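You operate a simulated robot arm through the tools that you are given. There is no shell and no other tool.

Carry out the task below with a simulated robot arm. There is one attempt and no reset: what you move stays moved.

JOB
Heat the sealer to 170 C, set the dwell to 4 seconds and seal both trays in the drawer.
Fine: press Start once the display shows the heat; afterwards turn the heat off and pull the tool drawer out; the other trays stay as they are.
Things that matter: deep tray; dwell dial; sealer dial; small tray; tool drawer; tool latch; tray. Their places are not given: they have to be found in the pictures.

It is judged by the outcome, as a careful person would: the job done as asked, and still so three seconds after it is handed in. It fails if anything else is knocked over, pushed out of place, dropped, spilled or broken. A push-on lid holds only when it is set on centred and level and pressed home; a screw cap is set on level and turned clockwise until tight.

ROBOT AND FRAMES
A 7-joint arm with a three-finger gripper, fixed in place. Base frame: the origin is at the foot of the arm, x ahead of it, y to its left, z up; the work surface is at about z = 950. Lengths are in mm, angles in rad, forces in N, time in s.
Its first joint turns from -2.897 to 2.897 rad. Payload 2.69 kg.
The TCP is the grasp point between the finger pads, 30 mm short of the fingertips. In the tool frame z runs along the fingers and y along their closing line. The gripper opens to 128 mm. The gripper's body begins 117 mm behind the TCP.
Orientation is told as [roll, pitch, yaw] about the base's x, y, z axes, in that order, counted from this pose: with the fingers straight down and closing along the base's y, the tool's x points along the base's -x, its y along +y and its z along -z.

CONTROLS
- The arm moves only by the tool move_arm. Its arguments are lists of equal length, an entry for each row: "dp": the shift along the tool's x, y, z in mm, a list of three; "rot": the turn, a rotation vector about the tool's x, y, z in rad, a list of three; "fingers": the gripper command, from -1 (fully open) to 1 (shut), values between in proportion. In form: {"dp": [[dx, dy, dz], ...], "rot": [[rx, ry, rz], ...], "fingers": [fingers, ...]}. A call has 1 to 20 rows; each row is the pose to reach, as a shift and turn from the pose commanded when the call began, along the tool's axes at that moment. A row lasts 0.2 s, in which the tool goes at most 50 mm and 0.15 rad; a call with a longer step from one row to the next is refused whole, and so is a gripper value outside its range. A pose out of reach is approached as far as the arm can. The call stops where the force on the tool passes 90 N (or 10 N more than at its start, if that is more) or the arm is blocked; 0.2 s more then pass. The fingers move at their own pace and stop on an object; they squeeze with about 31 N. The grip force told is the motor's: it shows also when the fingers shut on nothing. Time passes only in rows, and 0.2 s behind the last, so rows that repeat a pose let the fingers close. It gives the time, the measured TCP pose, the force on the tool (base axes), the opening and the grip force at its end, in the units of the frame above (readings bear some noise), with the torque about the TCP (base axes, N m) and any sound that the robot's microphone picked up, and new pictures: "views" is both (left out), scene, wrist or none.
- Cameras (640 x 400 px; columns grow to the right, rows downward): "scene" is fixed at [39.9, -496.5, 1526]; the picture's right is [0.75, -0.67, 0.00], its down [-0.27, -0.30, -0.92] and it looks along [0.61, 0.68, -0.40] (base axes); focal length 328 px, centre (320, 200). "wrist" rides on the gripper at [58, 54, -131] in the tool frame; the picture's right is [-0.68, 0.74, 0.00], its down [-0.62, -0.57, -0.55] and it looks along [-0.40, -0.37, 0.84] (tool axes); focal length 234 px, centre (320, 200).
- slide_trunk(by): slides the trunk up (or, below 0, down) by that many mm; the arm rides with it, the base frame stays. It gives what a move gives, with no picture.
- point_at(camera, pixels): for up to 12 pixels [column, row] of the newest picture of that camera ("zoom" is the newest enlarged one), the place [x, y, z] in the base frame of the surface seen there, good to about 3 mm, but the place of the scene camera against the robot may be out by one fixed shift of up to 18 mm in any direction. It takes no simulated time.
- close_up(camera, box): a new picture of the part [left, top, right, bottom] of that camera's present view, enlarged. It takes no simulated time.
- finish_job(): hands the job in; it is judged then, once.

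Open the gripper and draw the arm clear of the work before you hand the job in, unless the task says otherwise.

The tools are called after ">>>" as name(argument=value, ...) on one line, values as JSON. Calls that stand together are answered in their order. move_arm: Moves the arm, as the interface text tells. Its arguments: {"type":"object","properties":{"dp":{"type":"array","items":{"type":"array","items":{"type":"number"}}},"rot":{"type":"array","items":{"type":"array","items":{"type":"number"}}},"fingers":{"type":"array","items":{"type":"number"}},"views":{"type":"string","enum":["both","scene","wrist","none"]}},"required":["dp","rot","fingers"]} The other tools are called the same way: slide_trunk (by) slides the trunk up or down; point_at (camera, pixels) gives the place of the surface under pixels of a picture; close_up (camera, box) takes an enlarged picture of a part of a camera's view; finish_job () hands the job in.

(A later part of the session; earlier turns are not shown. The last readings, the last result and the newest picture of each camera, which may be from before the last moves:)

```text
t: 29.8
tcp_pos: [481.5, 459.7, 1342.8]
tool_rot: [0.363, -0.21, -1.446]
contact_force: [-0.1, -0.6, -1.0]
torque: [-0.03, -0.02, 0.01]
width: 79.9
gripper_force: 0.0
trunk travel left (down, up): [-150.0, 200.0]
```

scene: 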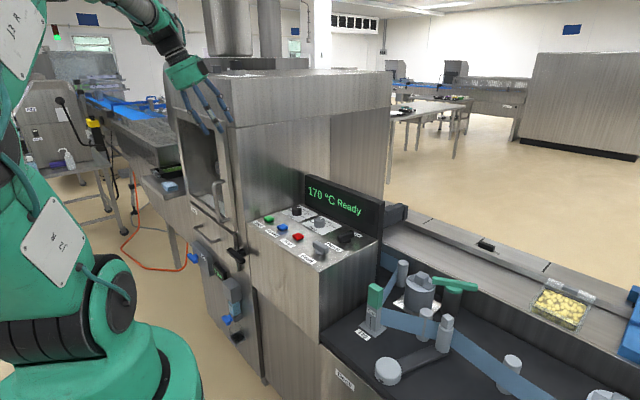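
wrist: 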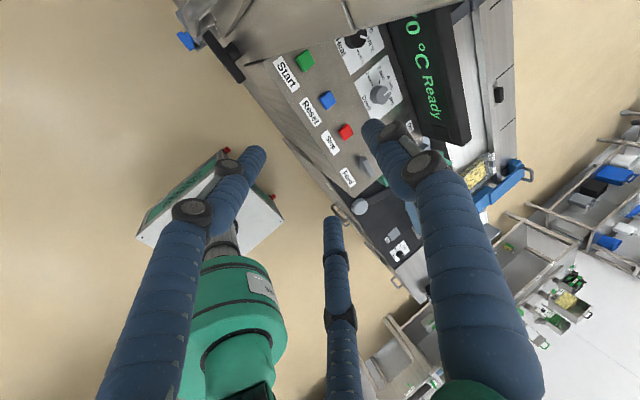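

The commanded pose was clipped to where the arm stood. The display shows 170 °C. Before starting, I want to inspect latch and drawer: I level the tool and move back to about (400, 380, 1200).

>>> move_arm(dp=[[-8, -28, 22], [-15, -56, 45], [-23, -83, 67], [-30, -111, 90], [-38, -139, 112]], rot=[[0.073, 0.042, 0.008], [0.145, 0.084, 0.015], [0.218, 0.126, 0.023], [0.29, 0.168, 0.03], [0.363, 0.21, 0.038]], fingers=[-0.25, -0.25, -0.25, -0.25, -0.25], views="none")

>>> move_arm(dp=[[0, 0, 0], [0, 0, 0], [0, 0, 0], [0, 0, 0], [0, 0, 0], [0, 0, 0], [0, 0, 0], [0, 0, 0], [0, 0, 0], [0, 0, 0], [0, 0, 0], [0, 0, 0], [0, 0, 0], [0, 0, 0], [0, 0, 0], [0, 0, 0], [0, 0, 0], [0, 0, 0], [0, 0, 0], [0, 0, 0]], rot=[[0, 0, -0.149], [0, 0, -0.298], [0, 0, -0.447], [0, 0, -0.596], [0, 0, -0.745], [0, 0, -0.894], [0, 0, -1.043], [0, 0, -1.192], [0, 0, -1.341], [0, 0, -1.49], [0, 0, -1.639], [0, 0, -1.788], [0, 0, -1.937], [0, 0, -2.086], [0, 0, -2.235], [0, 0, -2.384], [0, 0, -2.533], [0, 0, -2.682], [0, 0, -2.831], [0, 0, -2.98]], fingers=[-0.25, -0.25, -0.25, -0.25, -0.25, -0.25, -0.25, -0.25, -0.25, -0.25, -0.25, -0.25, -0.25, -0.25, -0.25, -0.25, -0.25, -0.25, -0.25, -0.25])

```text
t: 31.0
tcp_pos: [400.6, 379.9, 1199.0]
tool_rot: [0.003, 0.005, -1.445]
contact_force: [-0.8, -0.5, -0.5]
torque: [-0.03, 0.02, 0.01]
width: 79.7
gripper_force: 0.0
trunk travel left (down, up): [-150.0, 200.0]
```

```text
t: 35.2
tcp_pos: [401.4, 379.0, 1199.1]
tool_rot: [-0.003, -0.001, 1.537]
contact_force: [0.4, 0.4, 0.1]
torque: [0.0, 0.01, -0.01]
width: 80.2
gripper_force: 0.1
trunk travel left (down, up): [-150.0, 200.0]
```

scene: 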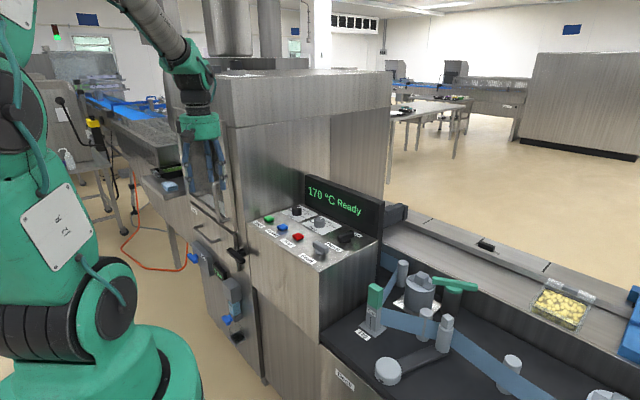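
wrist: 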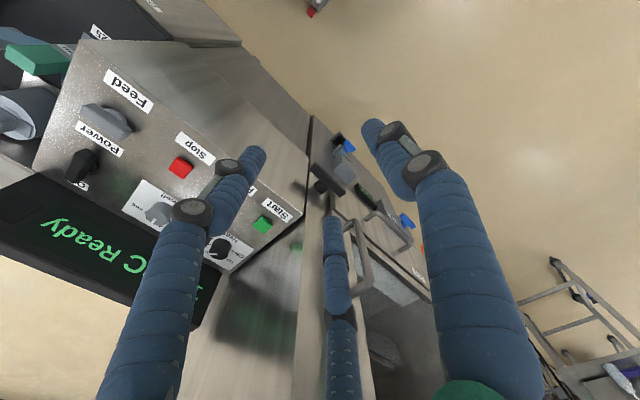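

The latch and drawer are visible around (330,180) and (385,230); I zoom.

>>> close_up(camera="wrist", box=[295, 110, 435, 210])

>>> close_up(camera="wrist", box=[330, 200, 470, 400])

>>> point_at(camera="wrist", pixels=[[312, 163], [344, 195], [320, 186], [340, 210], [365, 220], [385, 235], [410, 245], [362, 235], [308, 200]])

```text
4.00 times, centred on (365, 160) of wrist
```

zoom: 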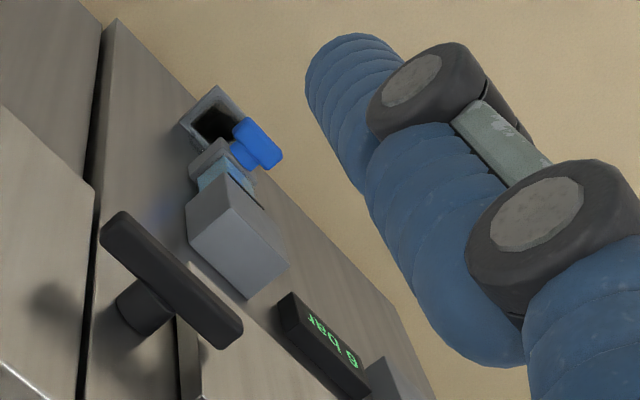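

```text
2.00 times, centred on (400, 300) of wrist
```

zoom: 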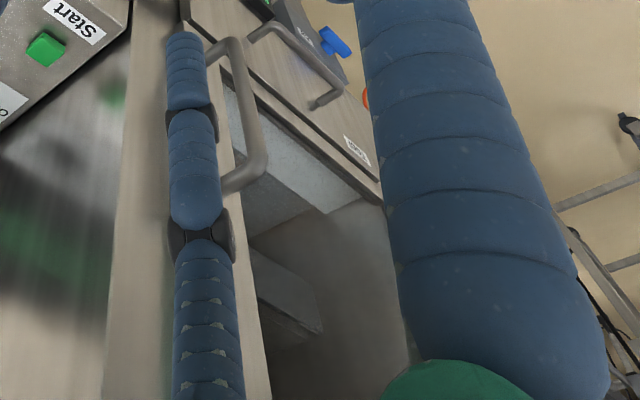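

```text
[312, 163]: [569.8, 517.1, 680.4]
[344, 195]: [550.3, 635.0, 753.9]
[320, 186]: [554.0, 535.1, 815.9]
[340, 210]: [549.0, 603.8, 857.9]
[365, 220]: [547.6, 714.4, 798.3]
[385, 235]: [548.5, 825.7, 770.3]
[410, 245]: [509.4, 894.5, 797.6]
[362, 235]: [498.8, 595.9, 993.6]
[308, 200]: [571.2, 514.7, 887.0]
```

>>> close_up(camera="wrist", box=[305, 150, 385, 220])

```text
5.71 times, centred on (345, 185) of wrist
```

zoom: 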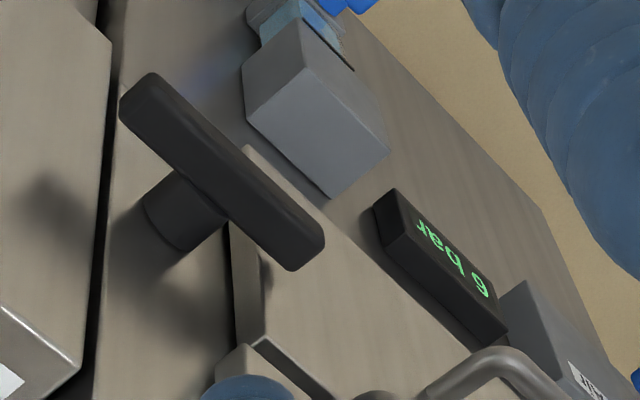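

>>> point_at(camera="zoom", pixels=[[148, 85], [130, 115], [220, 165], [315, 235], [290, 260], [180, 210], [250, 170], [240, 260], [255, 345], [130, 250], [215, 200]])

```text
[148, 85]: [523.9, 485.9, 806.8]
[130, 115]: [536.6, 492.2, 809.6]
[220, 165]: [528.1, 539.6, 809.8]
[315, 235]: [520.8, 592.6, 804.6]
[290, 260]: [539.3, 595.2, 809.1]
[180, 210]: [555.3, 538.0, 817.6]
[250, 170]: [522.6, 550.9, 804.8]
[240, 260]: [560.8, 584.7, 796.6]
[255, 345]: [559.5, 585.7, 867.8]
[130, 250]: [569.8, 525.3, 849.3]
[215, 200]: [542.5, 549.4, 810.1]
```

The latch bar lies horizontally (y 485–597, z≈805) across the drawer's right edge: the drawer is shut and latched. Display shows 170 °C, so I go press Start; first I measure the button.

>>> close_up(camera="wrist", box=[225, 190, 305, 260])

>>> close_up(camera="scene", box=[250, 170, 390, 270])

```text
5.71 times, centred on (265, 225) of wrist
```

zoom: 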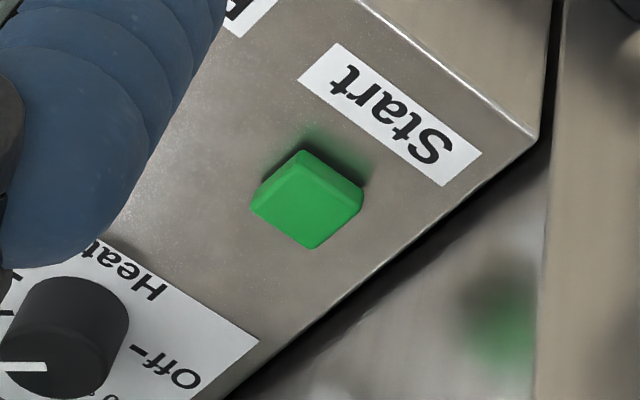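

```text
4.00 times, centred on (320, 220) of scene
```

zoom: 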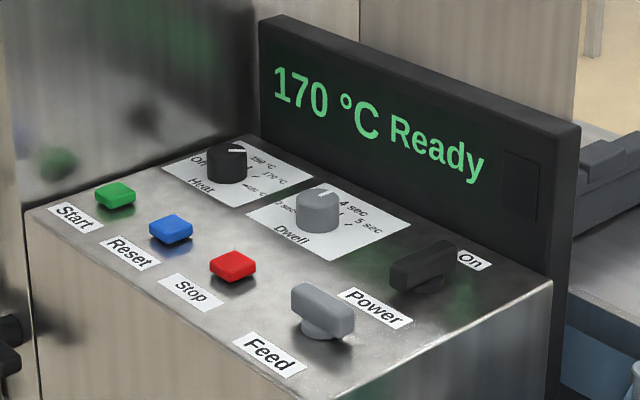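

>>> point_at(camera="wrist", pixels=[[262.7, 224.1], [261, 223], [264, 226], [262.7, 221], [263, 229]])

```text
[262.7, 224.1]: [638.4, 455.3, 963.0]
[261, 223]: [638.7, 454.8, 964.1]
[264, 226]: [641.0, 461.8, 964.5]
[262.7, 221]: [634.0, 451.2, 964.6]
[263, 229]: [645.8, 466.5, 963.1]
```

Start is centred near (642, 456), top z≈964. I shut the fingers and move to above it.

>>> move_arm(dp=[[-12, -34, 0], [-24, -68, 0], [-36, -102, 10], [-49, -136, 30], [-61, -170, 55], [-73, -204, 80], [-85, -238, 110], [-85, -238, 150]], rot=[[0, 0, 0], [0, 0, 0], [0, 0, 0], [0, 0, 0], [0, 0, 0], [0, 0, 0], [0, 0, 0], [0, 0, 0]], fingers=[1, 1, 1, 1, 1, 1, 1, 1])

```text
t: 36.7
tcp_pos: [622.1, 440.6, 1112.7]
tool_rot: [-0.001, -0.002, 1.536]
contact_force: [-3.9, -49.7, 6.8]
torque: [7.91, -0.92, 1.24]
width: 2.3
gripper_force: 31.2
trunk travel left (down, up): [-150.0, 200.0]
stopped in row 7: the force on the tool passed its limit at 135 N (the readings are from after the stop); the commanded pose is now the measured one
```

scene: 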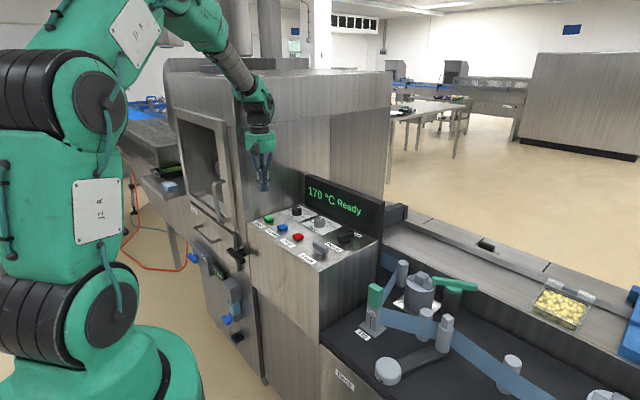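
wrist: 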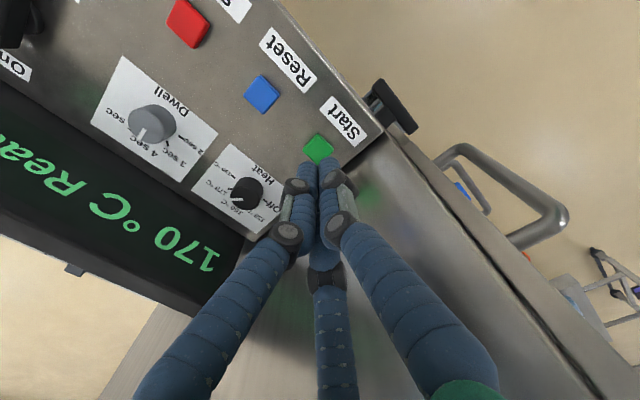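

The wrist touched the machine's side wall at y≈440 (force along −y). I back away 45 mm in −y, then tilt the tool 0.3 rad so the fingertips lead towards +y and the body stays away from the wall.

>>> move_arm(dp=[[25, 0, 0], [45, 0, 0], [45, -10, 0], [45, -20, 10], [45, -20, 30], [30, -20, 50]], rot=[[0, 0, 0], [0, 0, 0], [0, -0.1, 0], [0, -0.2, 0], [0, -0.3, 0], [0, -0.3, 0]], fingers=[1, 1, 1, 1, 1, 1])

```text
t: 38.1
tcp_pos: [640.7, 415.6, 1061.9]
tool_rot: [0.0, -0.303, 1.539]
contact_force: [0.2, -1.3, -0.5]
torque: [0.05, 0.0, 0.03]
width: 2.2
gripper_force: 30.3
trunk travel left (down, up): [-150.0, 200.0]
```

scene: 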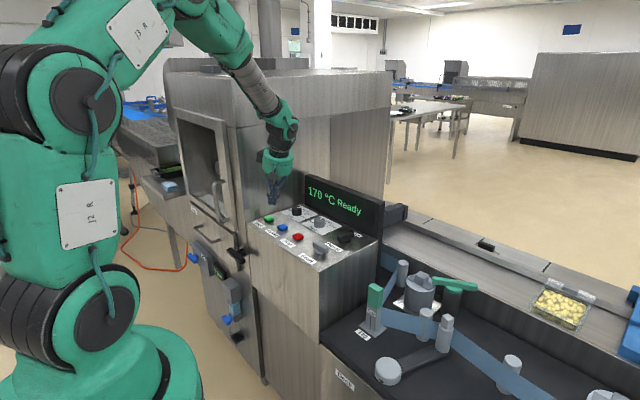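
wrist: 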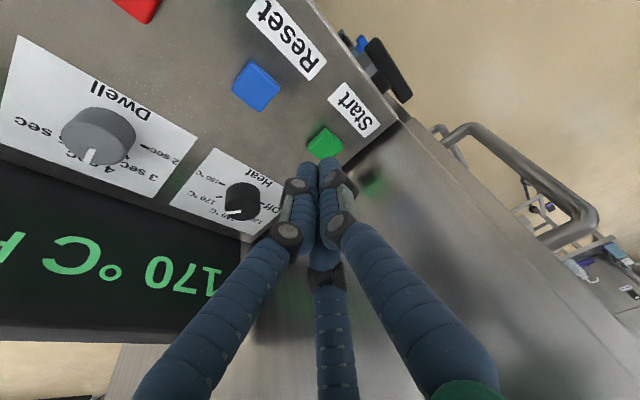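

>>> point_at(camera="wrist", pixels=[[326, 141], [322, 136], [331, 147], [316, 141], [335, 141]])

```text
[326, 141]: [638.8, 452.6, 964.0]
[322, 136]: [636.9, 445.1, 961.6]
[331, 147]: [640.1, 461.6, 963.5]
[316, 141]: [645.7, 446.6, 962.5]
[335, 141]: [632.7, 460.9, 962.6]
```

Button centre ≈(640, 453, 963). I move the tips just above it and press down about 6 mm, then lift.

>>> move_arm(dp=[[-4, 0.5, 30], [-8, 1, 55], [-8, 1, 70.5], [-6.5, 1, 75], [-5, 1, 79.5]], rot=[[0, 0, 0], [0, 0, 0], [0, 0, 0], [0, 0, 0], [0, 0, 0]], fingers=[1, 1, 1, 1, 1])

```text
t: 39.3
tcp_pos: [640.4, 443.3, 987.7]
tool_rot: [-0.002, -0.301, 1.536]
contact_force: [-0.3, -0.7, 2.9]
torque: [0.02, 0.03, -0.03]
width: 6.2
gripper_force: 31.5
trunk travel left (down, up): [-150.0, 200.0]
heard: click
```

scene: 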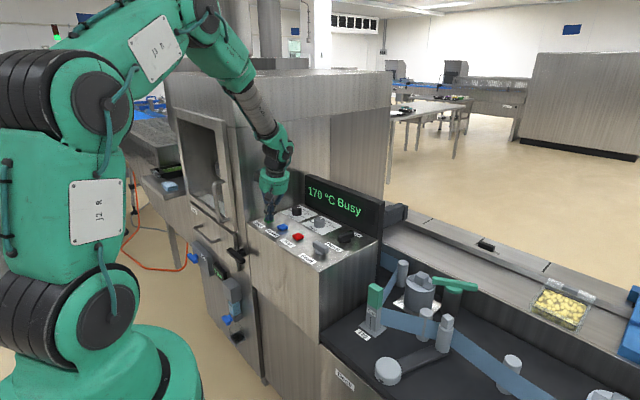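
wrist: 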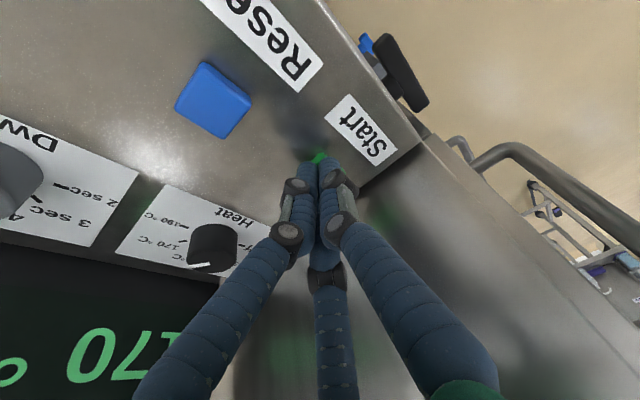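

A click was heard and the display reads "170 °C Busy": the cycle runs. I lift off and wait for it to finish.

>>> move_arm(dp=[[0, 0, -15], [0, 0, -40], [8, 0, -75], [8, 0, -75], [8, 0, -75], [8, 0, -75], [8, 0, -75], [8, 0, -75], [8, 0, -75], [8, 0, -75], [8, 0, -75], [8, 0, -75], [8, 0, -75], [8, 0, -75], [8, 0, -75], [8, 0, -75], [8, 0, -75], [8, 0, -75], [8, 0, -75], [8, 0, -75]], rot=[[0, 0, 0], [0, 0, 0], [0, 0, 0], [0, 0, 0], [0, 0, 0], [0, 0, 0], [0, 0, 0], [0, 0, 0], [0, 0, 0], [0, 0, 0], [0, 0, 0], [0, 0, 0], [0, 0, 0], [0, 0, 0], [0, 0, 0], [0, 0, 0], [0, 0, 0], [0, 0, 0], [0, 0, 0], [0, 0, 0]], fingers=[1, 1, 1, 1, 1, 1, 1, 1, 1, 1, 1, 1, 1, 1, 1, 1, 1, 1, 1, 1], views="scene")

>>> close_up(camera="scene", box=[250, 170, 390, 270])

```text
t: 43.5
tcp_pos: [639.9, 412.9, 1056.0]
tool_rot: [0.0, -0.299, 1.538]
contact_force: [-0.4, -0.4, 0.6]
torque: [0.02, -0.01, 0.0]
width: 2.1
gripper_force: 31.2
trunk travel left (down, up): [-150.0, 200.0]
```

scene: 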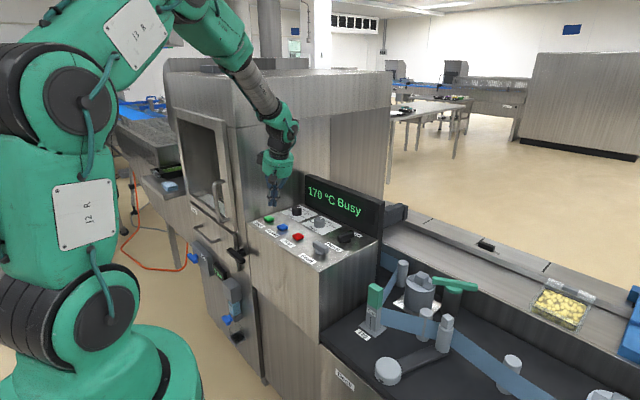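

```text
4.00 times, centred on (320, 220) of scene
```

zoom: 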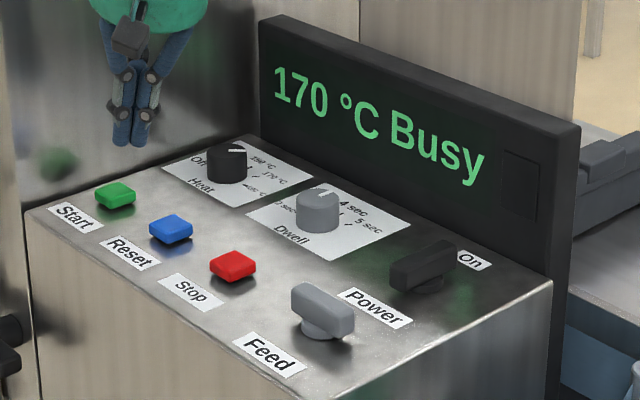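

Still Busy. While waiting I level the tool and draw back from the wall.

>>> move_arm(dp=[[15, 0, -20], [30, 0, -40], [30, 0, -40], [30, 0, -40], [30, 0, -40], [30, 0, -40], [30, 0, -40], [30, 0, -40], [30, 0, -40], [30, 0, -40], [30, 0, -40], [30, 0, -40]], rot=[[0, 0, 0], [0, 0, 0], [0, 0.1, 0], [0, 0.2, 0], [0, 0.3, 0], [0, 0.3, 0], [0, 0.3, 0], [0, 0.3, 0], [0, 0.3, 0], [0, 0.3, 0], [0, 0.3, 0], [0, 0.3, 0]], fingers=[-0.25, -0.25, -0.25, -0.25, -0.25, -0.25, -0.25, -0.25, -0.25, -0.25, -0.25, -0.25])

>>> close_up(camera="scene", box=[250, 170, 390, 270])

```text
t: 46.1
tcp_pos: [637.2, 372.9, 1084.6]
tool_rot: [0.001, 0.0, 1.536]
contact_force: [-0.4, 1.1, -1.0]
torque: [0.0, 0.0, 0.0]
width: 80.0
gripper_force: 0.0
trunk travel left (down, up): [-150.0, 200.0]
```

scene: 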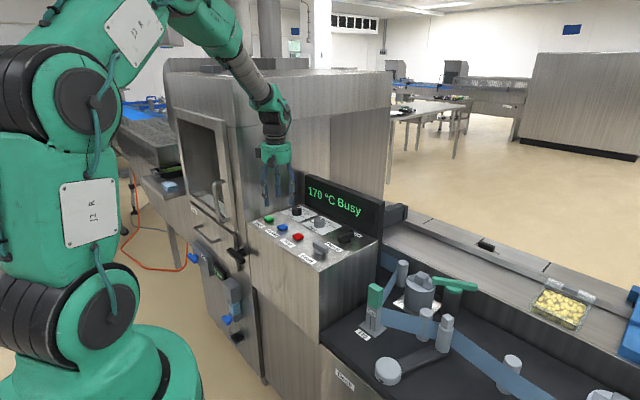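
wrist: 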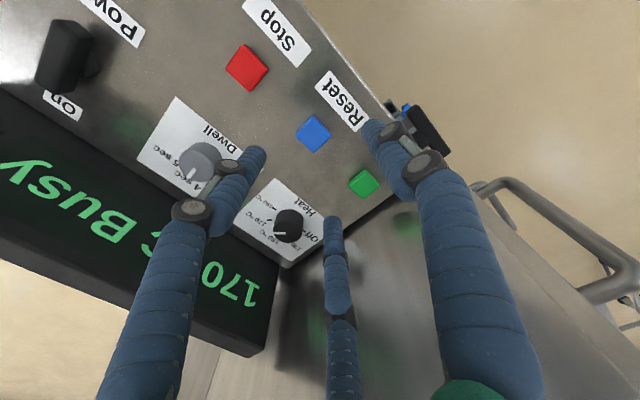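

```text
4.00 times, centred on (320, 220) of scene
```

zoom: 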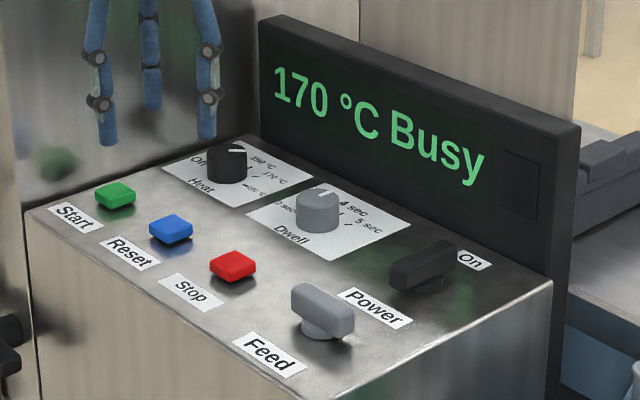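

Still Busy. I move above the Heat dial meanwhile, yaw ≈0.57 for a counter-clockwise turn back later.

>>> move_arm(dp=[[0, -20, 0], [0, -45, 0], [0, -70, 0], [-15, -95, 0], [-35, -120.5, 0], [-66.8, -120.5, 10], [-66.8, -120.5, 40], [-66.8, -120.5, 54]], rot=[[0, 0, 0.12], [0, 0, 0.24], [0, 0, 0.36], [0, 0, 0.48], [0, 0, 0.6], [0, 0, 0.72], [0, 0, 0.84], [0, 0, 0.966]], fingers=[-0.25, -0.25, -0.25, -0.25, -0.25, -0.25, -0.25, -0.25])

```text
t: 47.9
tcp_pos: [760.4, 434.3, 1031.9]
tool_rot: [-0.003, 0.001, 0.57]
contact_force: [0.6, 0.1, 0.3]
torque: [-0.02, 0.01, -0.01]
width: 80.3
gripper_force: 0.0
trunk travel left (down, up): [-150.0, 200.0]
```

scene: 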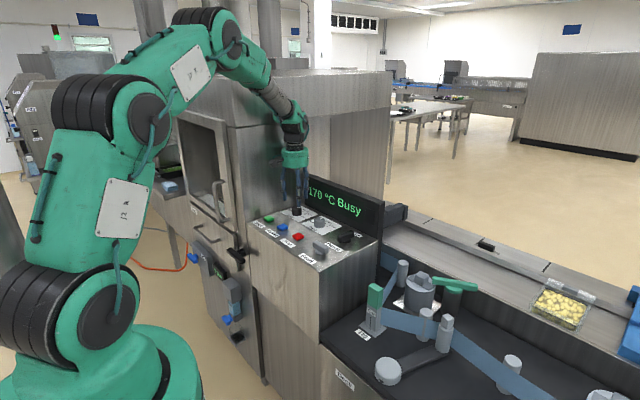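
wrist: 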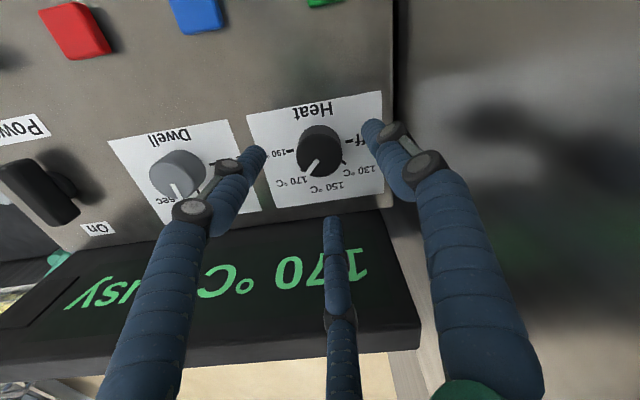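

The display still says Busy (t=47.9). I hold position a few seconds.

>>> move_arm(dp=[[0, 0, 0], [0, 0, 0], [0, 0, 0], [0, 0, 0], [0, 0, 0], [0, 0, 0], [0, 0, 0], [0, 0, 0], [0, 0, 0], [0, 0, 0]], rot=[[0, 0, 0], [0, 0, 0], [0, 0, 0], [0, 0, 0], [0, 0, 0], [0, 0, 0], [0, 0, 0], [0, 0, 0], [0, 0, 0], [0, 0, 0]], fingers=[-0.25, -0.25, -0.25, -0.25, -0.25, -0.25, -0.25, -0.25, -0.25, -0.25])

```text
t: 50.1
tcp_pos: [760.8, 434.9, 1032.5]
tool_rot: [-0.002, -0.001, 0.57]
contact_force: [0.7, -0.1, -0.4]
torque: [0.01, 0.01, 0.0]
width: 80.2
gripper_force: 0.0
trunk travel left (down, up): [-150.0, 200.0]
```

scene: 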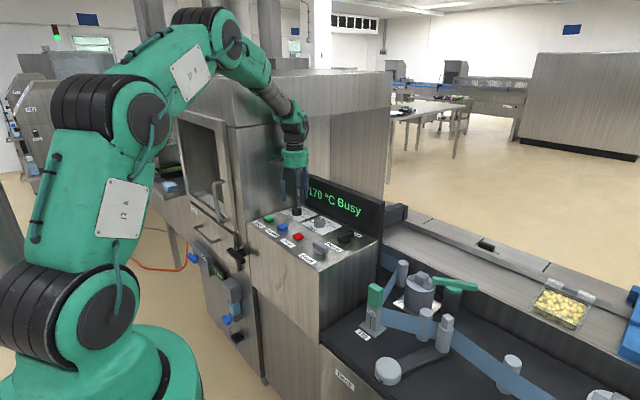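
wrist: 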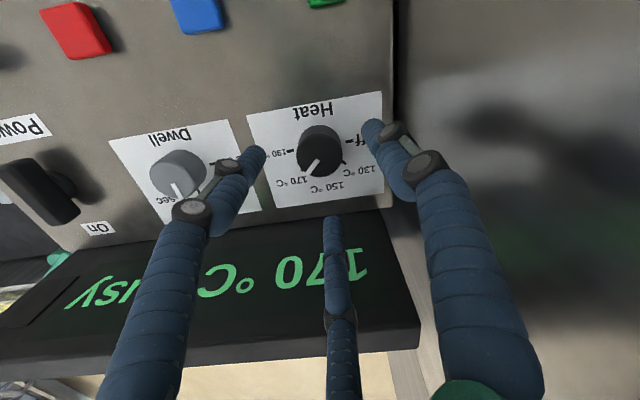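

Busy for about 11 s so far; I wait longer.

>>> move_arm(dp=[[0, 0, 0], [0, 0, 0], [0, 0, 0], [0, 0, 0], [0, 0, 0], [0, 0, 0], [0, 0, 0], [0, 0, 0], [0, 0, 0], [0, 0, 0], [0, 0, 0], [0, 0, 0], [0, 0, 0], [0, 0, 0], [0, 0, 0], [0, 0, 0], [0, 0, 0], [0, 0, 0], [0, 0, 0], [0, 0, 0]], rot=[[0, 0, 0], [0, 0, 0], [0, 0, 0], [0, 0, 0], [0, 0, 0], [0, 0, 0], [0, 0, 0], [0, 0, 0], [0, 0, 0], [0, 0, 0], [0, 0, 0], [0, 0, 0], [0, 0, 0], [0, 0, 0], [0, 0, 0], [0, 0, 0], [0, 0, 0], [0, 0, 0], [0, 0, 0], [0, 0, 0]], fingers=[-0.25, -0.25, -0.25, -0.25, -0.25, -0.25, -0.25, -0.25, -0.25, -0.25, -0.25, -0.25, -0.25, -0.25, -0.25, -0.25, -0.25, -0.25, -0.25, -0.25])

```text
t: 54.3
tcp_pos: [759.4, 435.2, 1031.4]
tool_rot: [-0.002, -0.001, 0.57]
contact_force: [0.3, 0.4, 0.8]
torque: [-0.05, -0.02, -0.05]
width: 80.1
gripper_force: 0.0
trunk travel left (down, up): [-150.0, 200.0]
```

scene: 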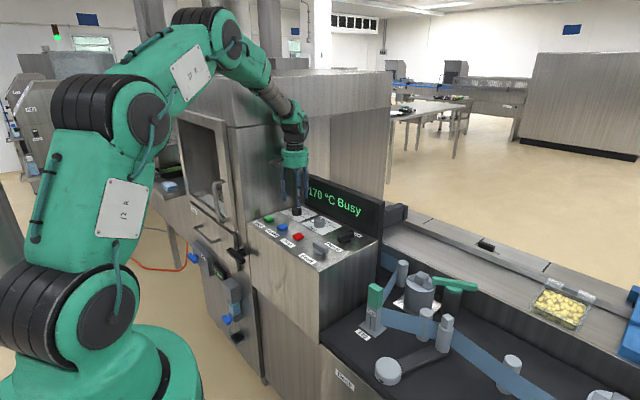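
wrist: 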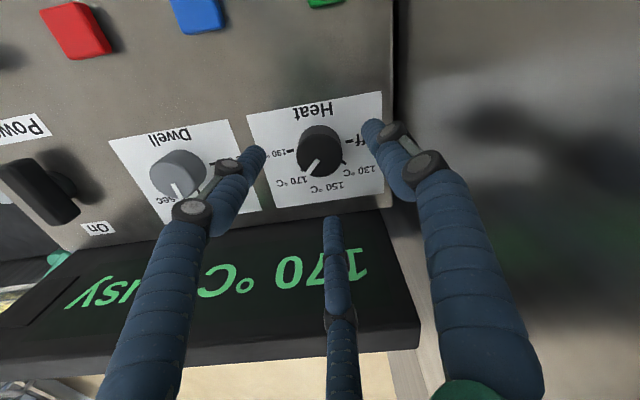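

Still Busy at 15 s; I keep waiting.

>>> move_arm(dp=[[0, 0, 0], [0, 0, 0], [0, 0, 0], [0, 0, 0], [0, 0, 0], [0, 0, 0], [0, 0, 0], [0, 0, 0], [0, 0, 0], [0, 0, 0], [0, 0, 0], [0, 0, 0], [0, 0, 0], [0, 0, 0], [0, 0, 0], [0, 0, 0], [0, 0, 0], [0, 0, 0], [0, 0, 0], [0, 0, 0]], rot=[[0, 0, 0], [0, 0, 0], [0, 0, 0], [0, 0, 0], [0, 0, 0], [0, 0, 0], [0, 0, 0], [0, 0, 0], [0, 0, 0], [0, 0, 0], [0, 0, 0], [0, 0, 0], [0, 0, 0], [0, 0, 0], [0, 0, 0], [0, 0, 0], [0, 0, 0], [0, 0, 0], [0, 0, 0], [0, 0, 0]], fingers=[-0.25, -0.25, -0.25, -0.25, -0.25, -0.25, -0.25, -0.25, -0.25, -0.25, -0.25, -0.25, -0.25, -0.25, -0.25, -0.25, -0.25, -0.25, -0.25, -0.25], views="scene")

>>> move_arm(dp=[[0, 0, 0], [0, 0, 0], [0, 0, 0], [0, 0, 0], [0, 0, 0], [0, 0, 0], [0, 0, 0], [0, 0, 0], [0, 0, 0], [0, 0, 0], [0, 0, 0], [0, 0, 0], [0, 0, 0], [0, 0, 0], [0, 0, 0], [0, 0, 0], [0, 0, 0], [0, 0, 0], [0, 0, 0], [0, 0, 0]], rot=[[0, 0, 0], [0, 0, 0], [0, 0, 0], [0, 0, 0], [0, 0, 0], [0, 0, 0], [0, 0, 0], [0, 0, 0], [0, 0, 0], [0, 0, 0], [0, 0, 0], [0, 0, 0], [0, 0, 0], [0, 0, 0], [0, 0, 0], [0, 0, 0], [0, 0, 0], [0, 0, 0], [0, 0, 0], [0, 0, 0]], fingers=[-0.25, -0.25, -0.25, -0.25, -0.25, -0.25, -0.25, -0.25, -0.25, -0.25, -0.25, -0.25, -0.25, -0.25, -0.25, -0.25, -0.25, -0.25, -0.25, -0.25], views="scene")

```text
t: 58.5
tcp_pos: [761.5, 435.7, 1031.2]
tool_rot: [-0.001, -0.002, 0.572]
contact_force: [-0.1, 0.5, -0.5]
torque: [0.01, -0.01, 0.01]
width: 80.0
gripper_force: 0.0
trunk travel left (down, up): [-150.0, 200.0]
```

scene: 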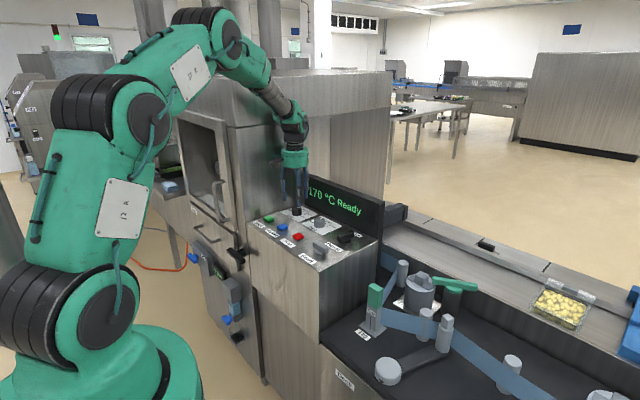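

```text
t: 62.7
tcp_pos: [761.3, 436.2, 1032.8]
tool_rot: [-0.001, 0.002, 0.572]
contact_force: [0.0, -0.7, -0.1]
torque: [0.01, 0.03, 0.02]
width: 79.9
gripper_force: 0.1
trunk travel left (down, up): [-150.0, 200.0]
```

scene: 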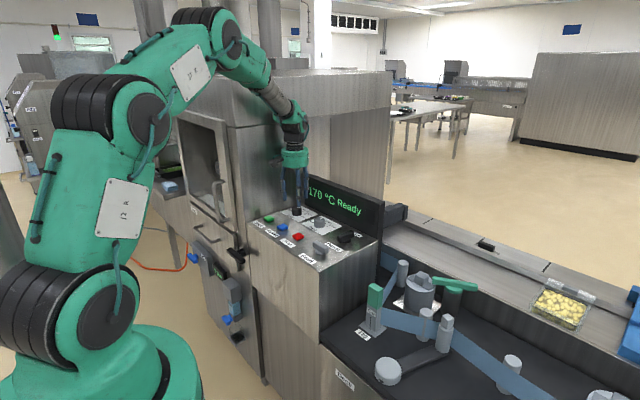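

The display returned to "170 °C Ready": cycle done. Now I grip the Heat knob and turn it counter-clockwise 67.5°.

>>> move_arm(dp=[[0, 0, 20], [0, 0, 40], [0, 0, 46], [0, 0, 46], [0, 0, 46], [0, 0, 46], [0, 0, 46], [0, 0, 46], [0, 0, 46], [0, 0, 46], [0, 0, 46], [0, 0, 46], [0, 0, 46], [0, 0, 46], [0, 0, 46], [0, 0, 46], [0, 0, 46]], rot=[[0, 0, 0], [0, 0, 0], [0, 0, 0], [0, 0, 0], [0, 0, 0], [0, 0, 0], [0, 0, -0.11], [0, 0, -0.22], [0, 0, -0.34], [0, 0, -0.46], [0, 0, -0.58], [0, 0, -0.7], [0, 0, -0.82], [0, 0, -0.94], [0, 0, -1.06], [0, 0, -1.178], [0, 0, -1.178]], fingers=[-0.25, -0.25, -0.25, 1, 1, 1, 1, 1, 1, 1, 1, 1, 1, 1, 1, 1, 1], views="wrist")

>>> move_arm(dp=[[0, 0, 0], [0, 0, 0], [0, 0, -18], [0, 0, -36], [0, 0, -36], [0, 0, -36], [0, 0, -36], [0, 0, -36], [0, 0, -36], [0, 0, -36], [0, 0, -36], [0, 0, -36], [0, 0, -36]], rot=[[0, 0, 0], [0, 0, 0], [0, 0, 0], [0, 0, 0], [0, 0, 0.13], [0, 0, 0.26], [0, 0, 0.39], [0, 0, 0.52], [0, 0, 0.65], [0, 0, 0.78], [0, 0, 0.91], [0, 0, 1.04], [0, 0, 1.178]], fingers=[-0.25, -0.25, -0.25, -0.25, -0.25, -0.25, -0.25, -0.25, -0.25, -0.25, -0.25, -0.25, -0.25], views="wrist")

>>> close_up(camera="wrist", box=[260, 100, 380, 200])

```text
t: 66.3
tcp_pos: [760.0, 435.8, 985.6]
tool_rot: [0.0, 0.001, 1.749]
contact_force: [-6.2, -11.2, -5.6]
torque: [-0.35, 0.15, 0.0]
width: 38.7
gripper_force: 45.5
trunk travel left (down, up): [-150.0, 200.0]
```

wrist: 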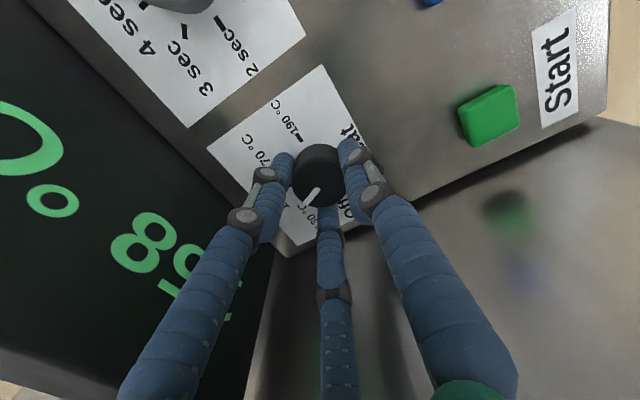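

```text
t: 69.1
tcp_pos: [761.3, 436.4, 1021.5]
tool_rot: [-0.003, 0.0, 0.569]
contact_force: [1.0, 0.2, 0.1]
torque: [-0.01, 0.0, -0.01]
width: 79.9
gripper_force: 0.1
trunk travel left (down, up): [-150.0, 200.0]
```

wrist: 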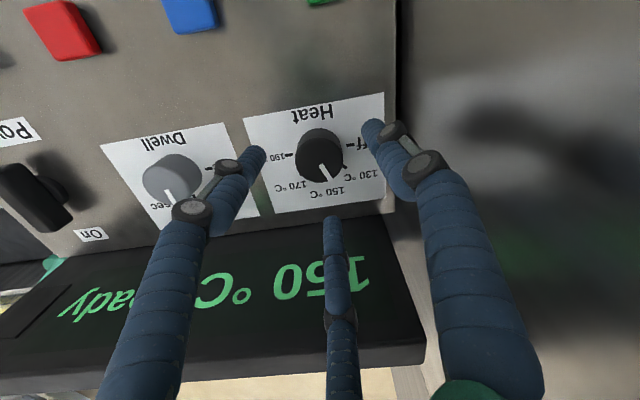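

```text
4.00 times, centred on (320, 150) of wrist
```

zoom: 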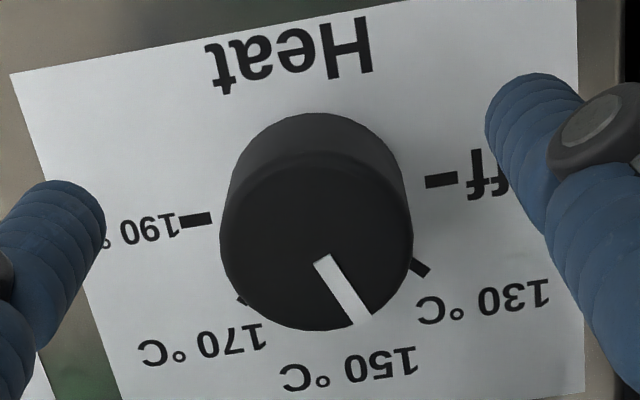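

The pointer is halfway back. I regrip and turn the second 67.5° to Off, then lift to verify.

>>> move_arm(dp=[[0, 0, 20], [0, 0, 36], [0, 0, 36], [0, 0, 36], [0, 0, 36], [0, 0, 36], [0, 0, 36], [0, 0, 36], [0, 0, 36], [0, 0, 36], [0, 0, 36], [0, 0, 36], [0, 0, 36], [0, 0, 36], [0, 0, 36], [0, 0, 36]], rot=[[0, 0, 0], [0, 0, 0], [0, 0, 0], [0, 0, 0], [0, 0, 0], [0, 0, -0.11], [0, 0, -0.22], [0, 0, -0.34], [0, 0, -0.46], [0, 0, -0.58], [0, 0, -0.7], [0, 0, -0.82], [0, 0, -0.94], [0, 0, -1.06], [0, 0, -1.178], [0, 0, -1.178]], fingers=[-0.25, -0.25, 1, 1, 1, 1, 1, 1, 1, 1, 1, 1, 1, 1, 1, 1], views="wrist")

>>> move_arm(dp=[[0, 0, 0], [0, 0, 0], [0, 0, -20], [0, 0, -50], [0, 0, -90], [0, 0, -130]], rot=[[0, 0, 0], [0, 0, 0], [0, 0, 0], [0, 0, 0], [0, 0, 0], [0, 0, 0]], fingers=[-0.25, -0.25, -0.25, -0.25, -0.25, -0.25])

>>> close_up(camera="wrist", box=[260, 70, 380, 170])

```text
t: 72.5
tcp_pos: [759.5, 434.4, 985.7]
tool_rot: [-0.001, 0.001, 1.75]
contact_force: [-6.4, -4.8, -10.7]
torque: [-0.12, 0.23, 0.03]
width: 38.7
gripper_force: 45.0
trunk travel left (down, up): [-150.0, 200.0]
```

wrist: 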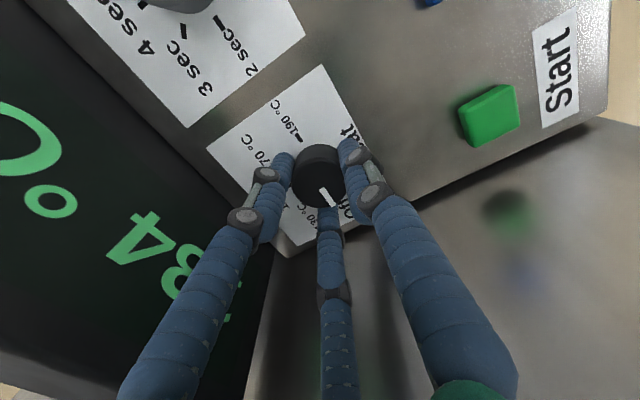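

```text
t: 73.9
tcp_pos: [760.4, 434.1, 1115.9]
tool_rot: [0.0, 0.001, 1.749]
contact_force: [-0.4, 0.6, 0.1]
torque: [0.02, 0.03, 0.0]
width: 80.1
gripper_force: 0.1
trunk travel left (down, up): [-150.0, 200.0]
```

scene: 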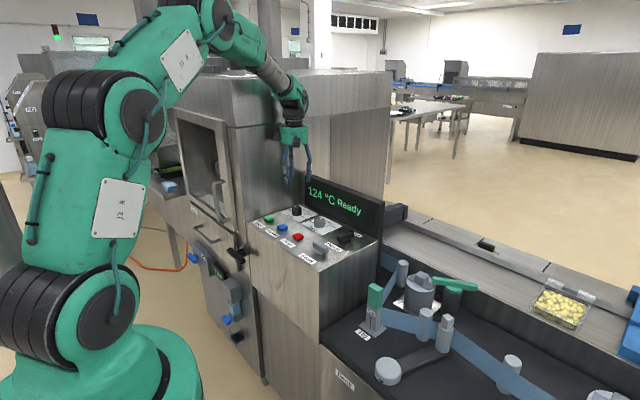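
wrist: 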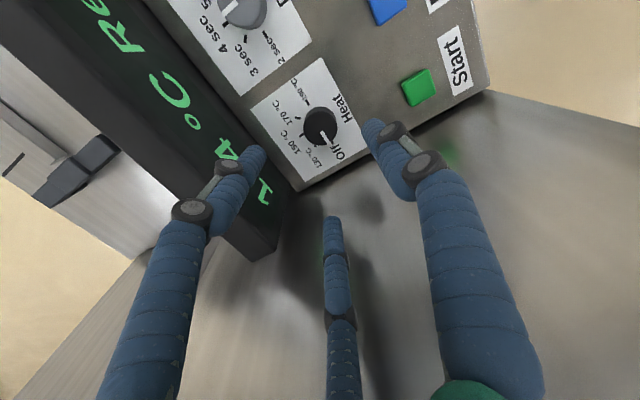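

```text
4.00 times, centred on (320, 120) of wrist
```

zoom: 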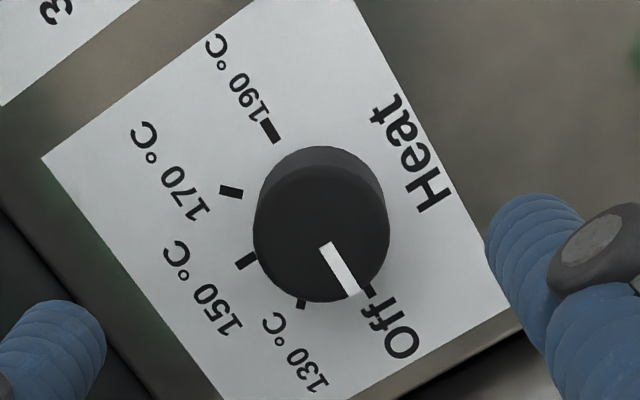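

Heat is at Off and the display is falling (124 °C). Now I retreat to about (430, 400, 1150) to prepare for the latch and drawer work.

>>> move_arm(dp=[[-3, 41, -10], [-6, 83, -20], [-9, 124, -34], [-12, 165, -34], [-16, 207, -34], [-19, 248, -34], [-22, 289, -34], [-25, 331, -34]], rot=[[0, 0, 0], [0, 0, 0], [0, 0, 0.04], [0, 0, 0.08], [0, 0, 0.12], [0, 0, 0.178], [0, 0, 0.178], [0, 0, 0.178]], fingers=[1, 1, 1, 1, 1, 1, 1, 1], views="wrist")

>>> slide_trunk(by=-150)

```text
t: 75.7
tcp_pos: [429.1, 400.4, 1150.0]
tool_rot: [-0.001, 0.0, 1.571]
contact_force: [0.2, 0.8, 0.5]
torque: [0.0, 0.05, 0.0]
width: 2.3
gripper_force: 30.9
trunk travel left (down, up): [-150.0, 200.0]
```

wrist: 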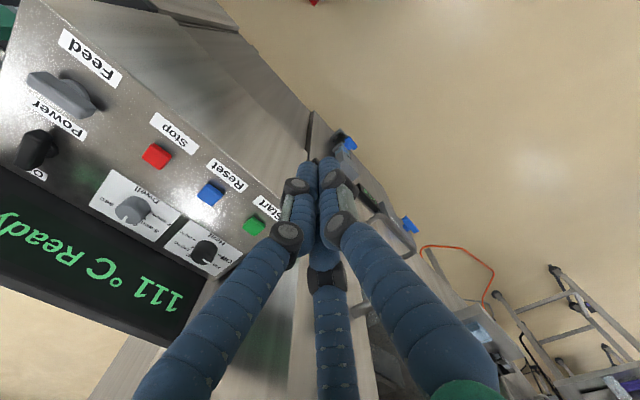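

```text
t: 77.5
tcp_pos: [430.5, 399.5, 999.8]
tool_rot: [-0.002, 0.001, 1.57]
contact_force: [0.2, 0.2, -0.7]
torque: [0.03, 0.05, 0.0]
width: 2.1
gripper_force: 30.7
trunk travel left (down, up): [0.0, 350.0]
```

Trunk is down 150 mm. I tilt the tool 0.6 rad forward (tips towards the machine) and move nearer to the latch, still in front of it.

>>> move_arm(dp=[[-14, 2, 20], [-28, 4, 40], [-42, 6, 60], [-56, 8, 80], [-70, 10, 100]], rot=[[0.12, 0, 0], [0.24, 0, 0], [0.36, 0, 0], [0.48, 0, 0], [0.6, 0, 0]], fingers=[1, 1, 1, 1, 1])

```text
t: 78.7
tcp_pos: [419.0, 471.7, 899.6]
tool_rot: [-0.601, 0.0, 1.571]
contact_force: [-0.1, -0.8, 0.5]
torque: [0.01, 0.03, 0.02]
width: 2.1
gripper_force: 31.1
trunk travel left (down, up): [0.0, 350.0]
```

scene: 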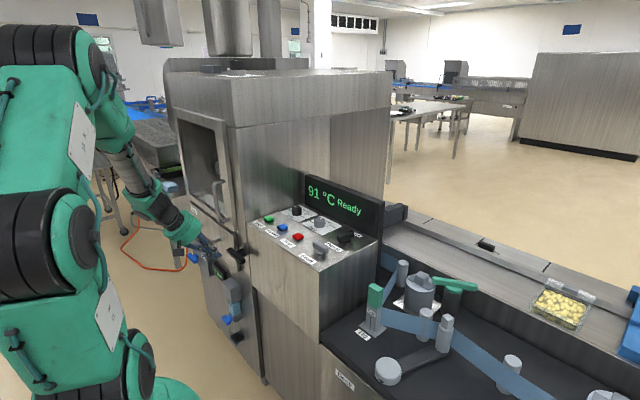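
wrist: 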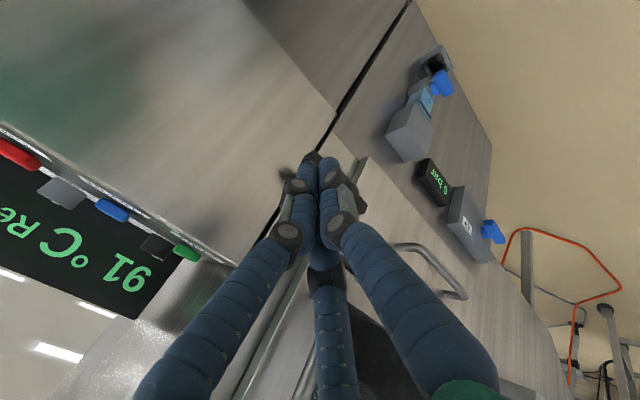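

The drawer handle is visible near (440,265). I zoom and measure it.

>>> close_up(camera="wrist", box=[340, 200, 500, 320])

>>> point_at(camera="zoom", pixels=[[240, 155], [300, 170], [340, 210], [390, 255], [440, 295], [480, 330], [495, 365], [430, 362], [200, 100], [100, 50], [300, 260]])

```text
3.33 times, centred on (420, 260) of wrist
```

zoom: 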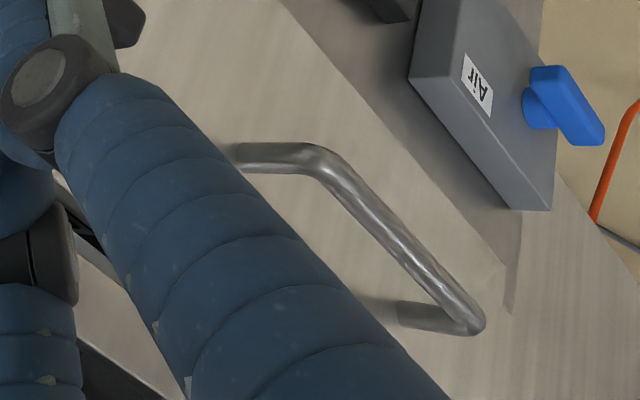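

```text
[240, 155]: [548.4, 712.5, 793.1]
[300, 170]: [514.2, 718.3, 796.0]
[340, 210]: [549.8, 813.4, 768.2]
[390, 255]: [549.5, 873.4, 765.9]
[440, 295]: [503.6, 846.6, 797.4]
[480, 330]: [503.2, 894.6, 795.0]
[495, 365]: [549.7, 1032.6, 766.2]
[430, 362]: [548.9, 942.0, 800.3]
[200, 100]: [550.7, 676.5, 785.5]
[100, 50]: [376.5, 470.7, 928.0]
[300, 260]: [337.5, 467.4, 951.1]
```

Handle bar: x≈503–514, y≈718–897, z≈790. First the latch: I bring the closed fingertips above the right end of the latch bar, at about y=499.

>>> move_arm(dp=[[-9, -20, 30], [-18, -40, 60], [-27.3, -60.1, 89.2]], rot=[[0, 0, 0], [0, 0, 0], [0, 0, 0]], fingers=[1, 1, 1])

>>> close_up(camera="wrist", box=[270, 80, 410, 200])

>>> close_up(camera="scene", box=[180, 200, 280, 280])

```text
t: 79.5
tcp_pos: [519.8, 497.9, 860.3]
tool_rot: [-0.603, 0.0, 1.572]
contact_force: [-1.3, -0.1, -0.5]
torque: [0.04, 0.0, 0.02]
width: 2.2
gripper_force: 31.0
trunk travel left (down, up): [0.0, 350.0]
```

scene: 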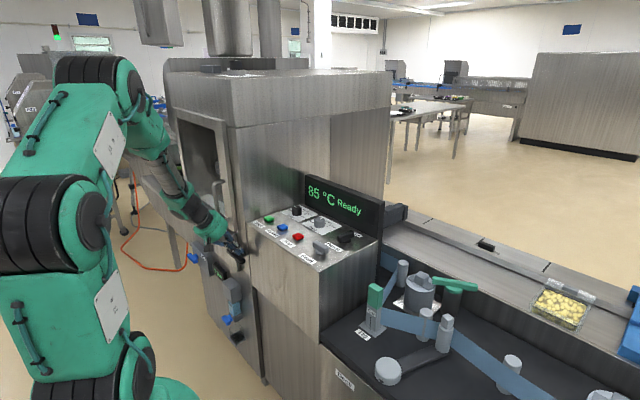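
wrist: 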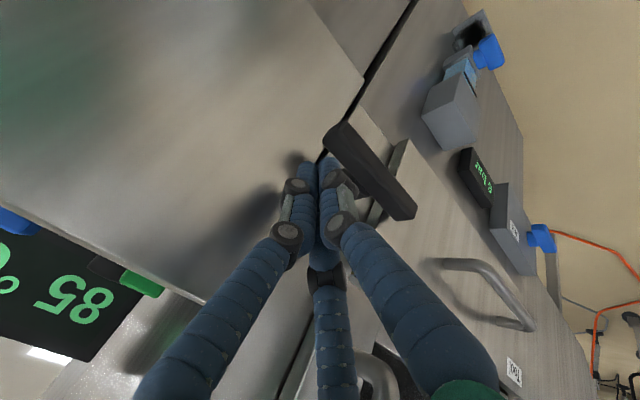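

```text
3.33 times, centred on (340, 140) of wrist
```

zoom: 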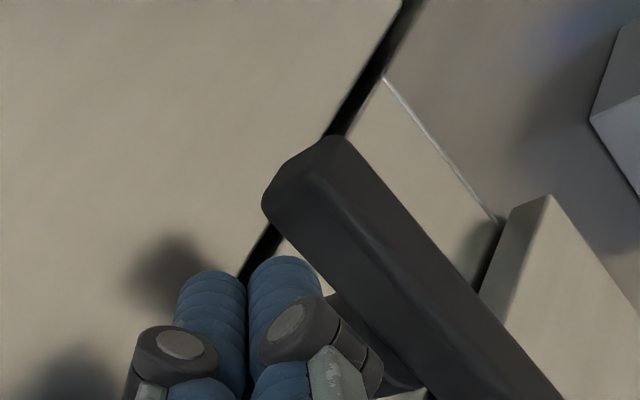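

```text
5.00 times, centred on (230, 240) of scene
```

zoom: 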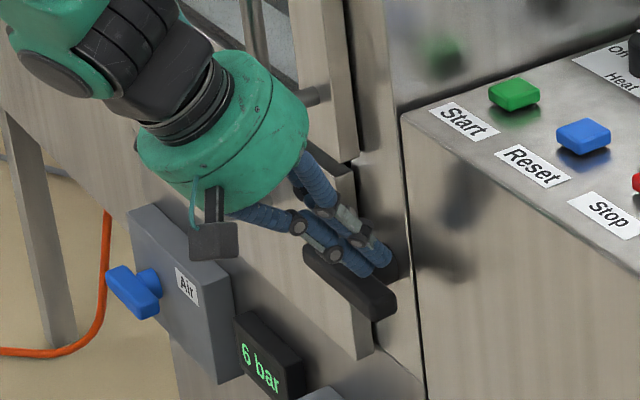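

The tips hover above the bar's right end. I push down the first stretch and check whether it turns.

>>> move_arm(dp=[[0, 5, 7.4], [0, 10.2, 14.9], [1, 13.5, 20], [2, 17.5, 25.6], [2, 20.5, 30]], rot=[[0, 0, 0], [0, 0, 0], [0, 0, 0], [0, 0, 0], [0, 0, 0]], fingers=[1, 1, 1, 1, 1])

>>> close_up(camera="scene", box=[180, 200, 280, 280])

```text
t: 80.6
tcp_pos: [520.6, 499.2, 840.3]
tool_rot: [-0.612, -0.011, 1.568]
contact_force: [-44.5, -23.5, 52.7]
torque: [-0.29, 1.34, -0.23]
width: 2.2
gripper_force: 31.0
trunk travel left (down, up): [0.0, 350.0]
stopped in row 5: the force on the tool passed its limit at 99 N (the readings are from after the stop); the commanded pose is now the measured one
```

scene: 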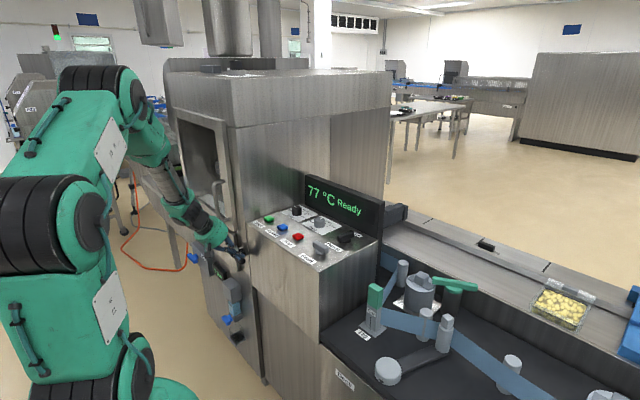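
wrist: 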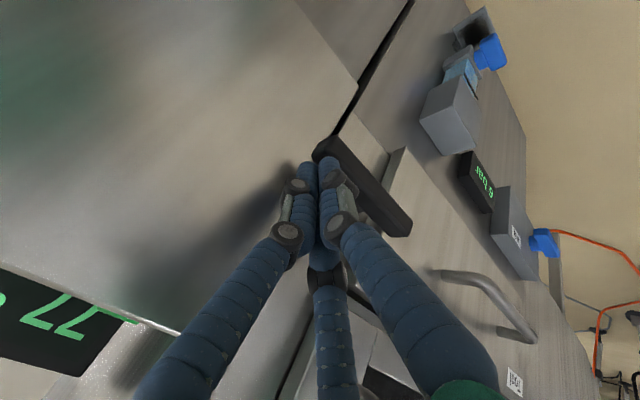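

```text
5.00 times, centred on (230, 240) of scene
```

zoom: 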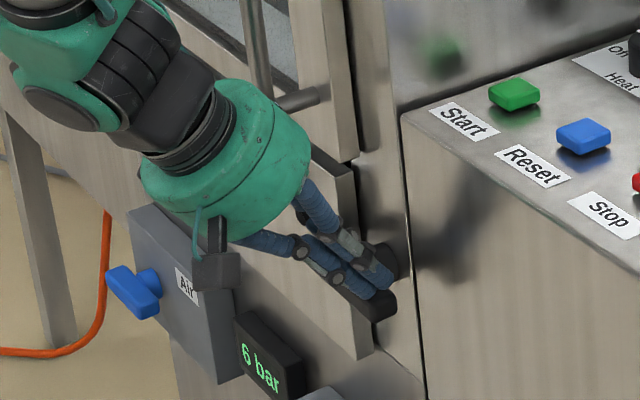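

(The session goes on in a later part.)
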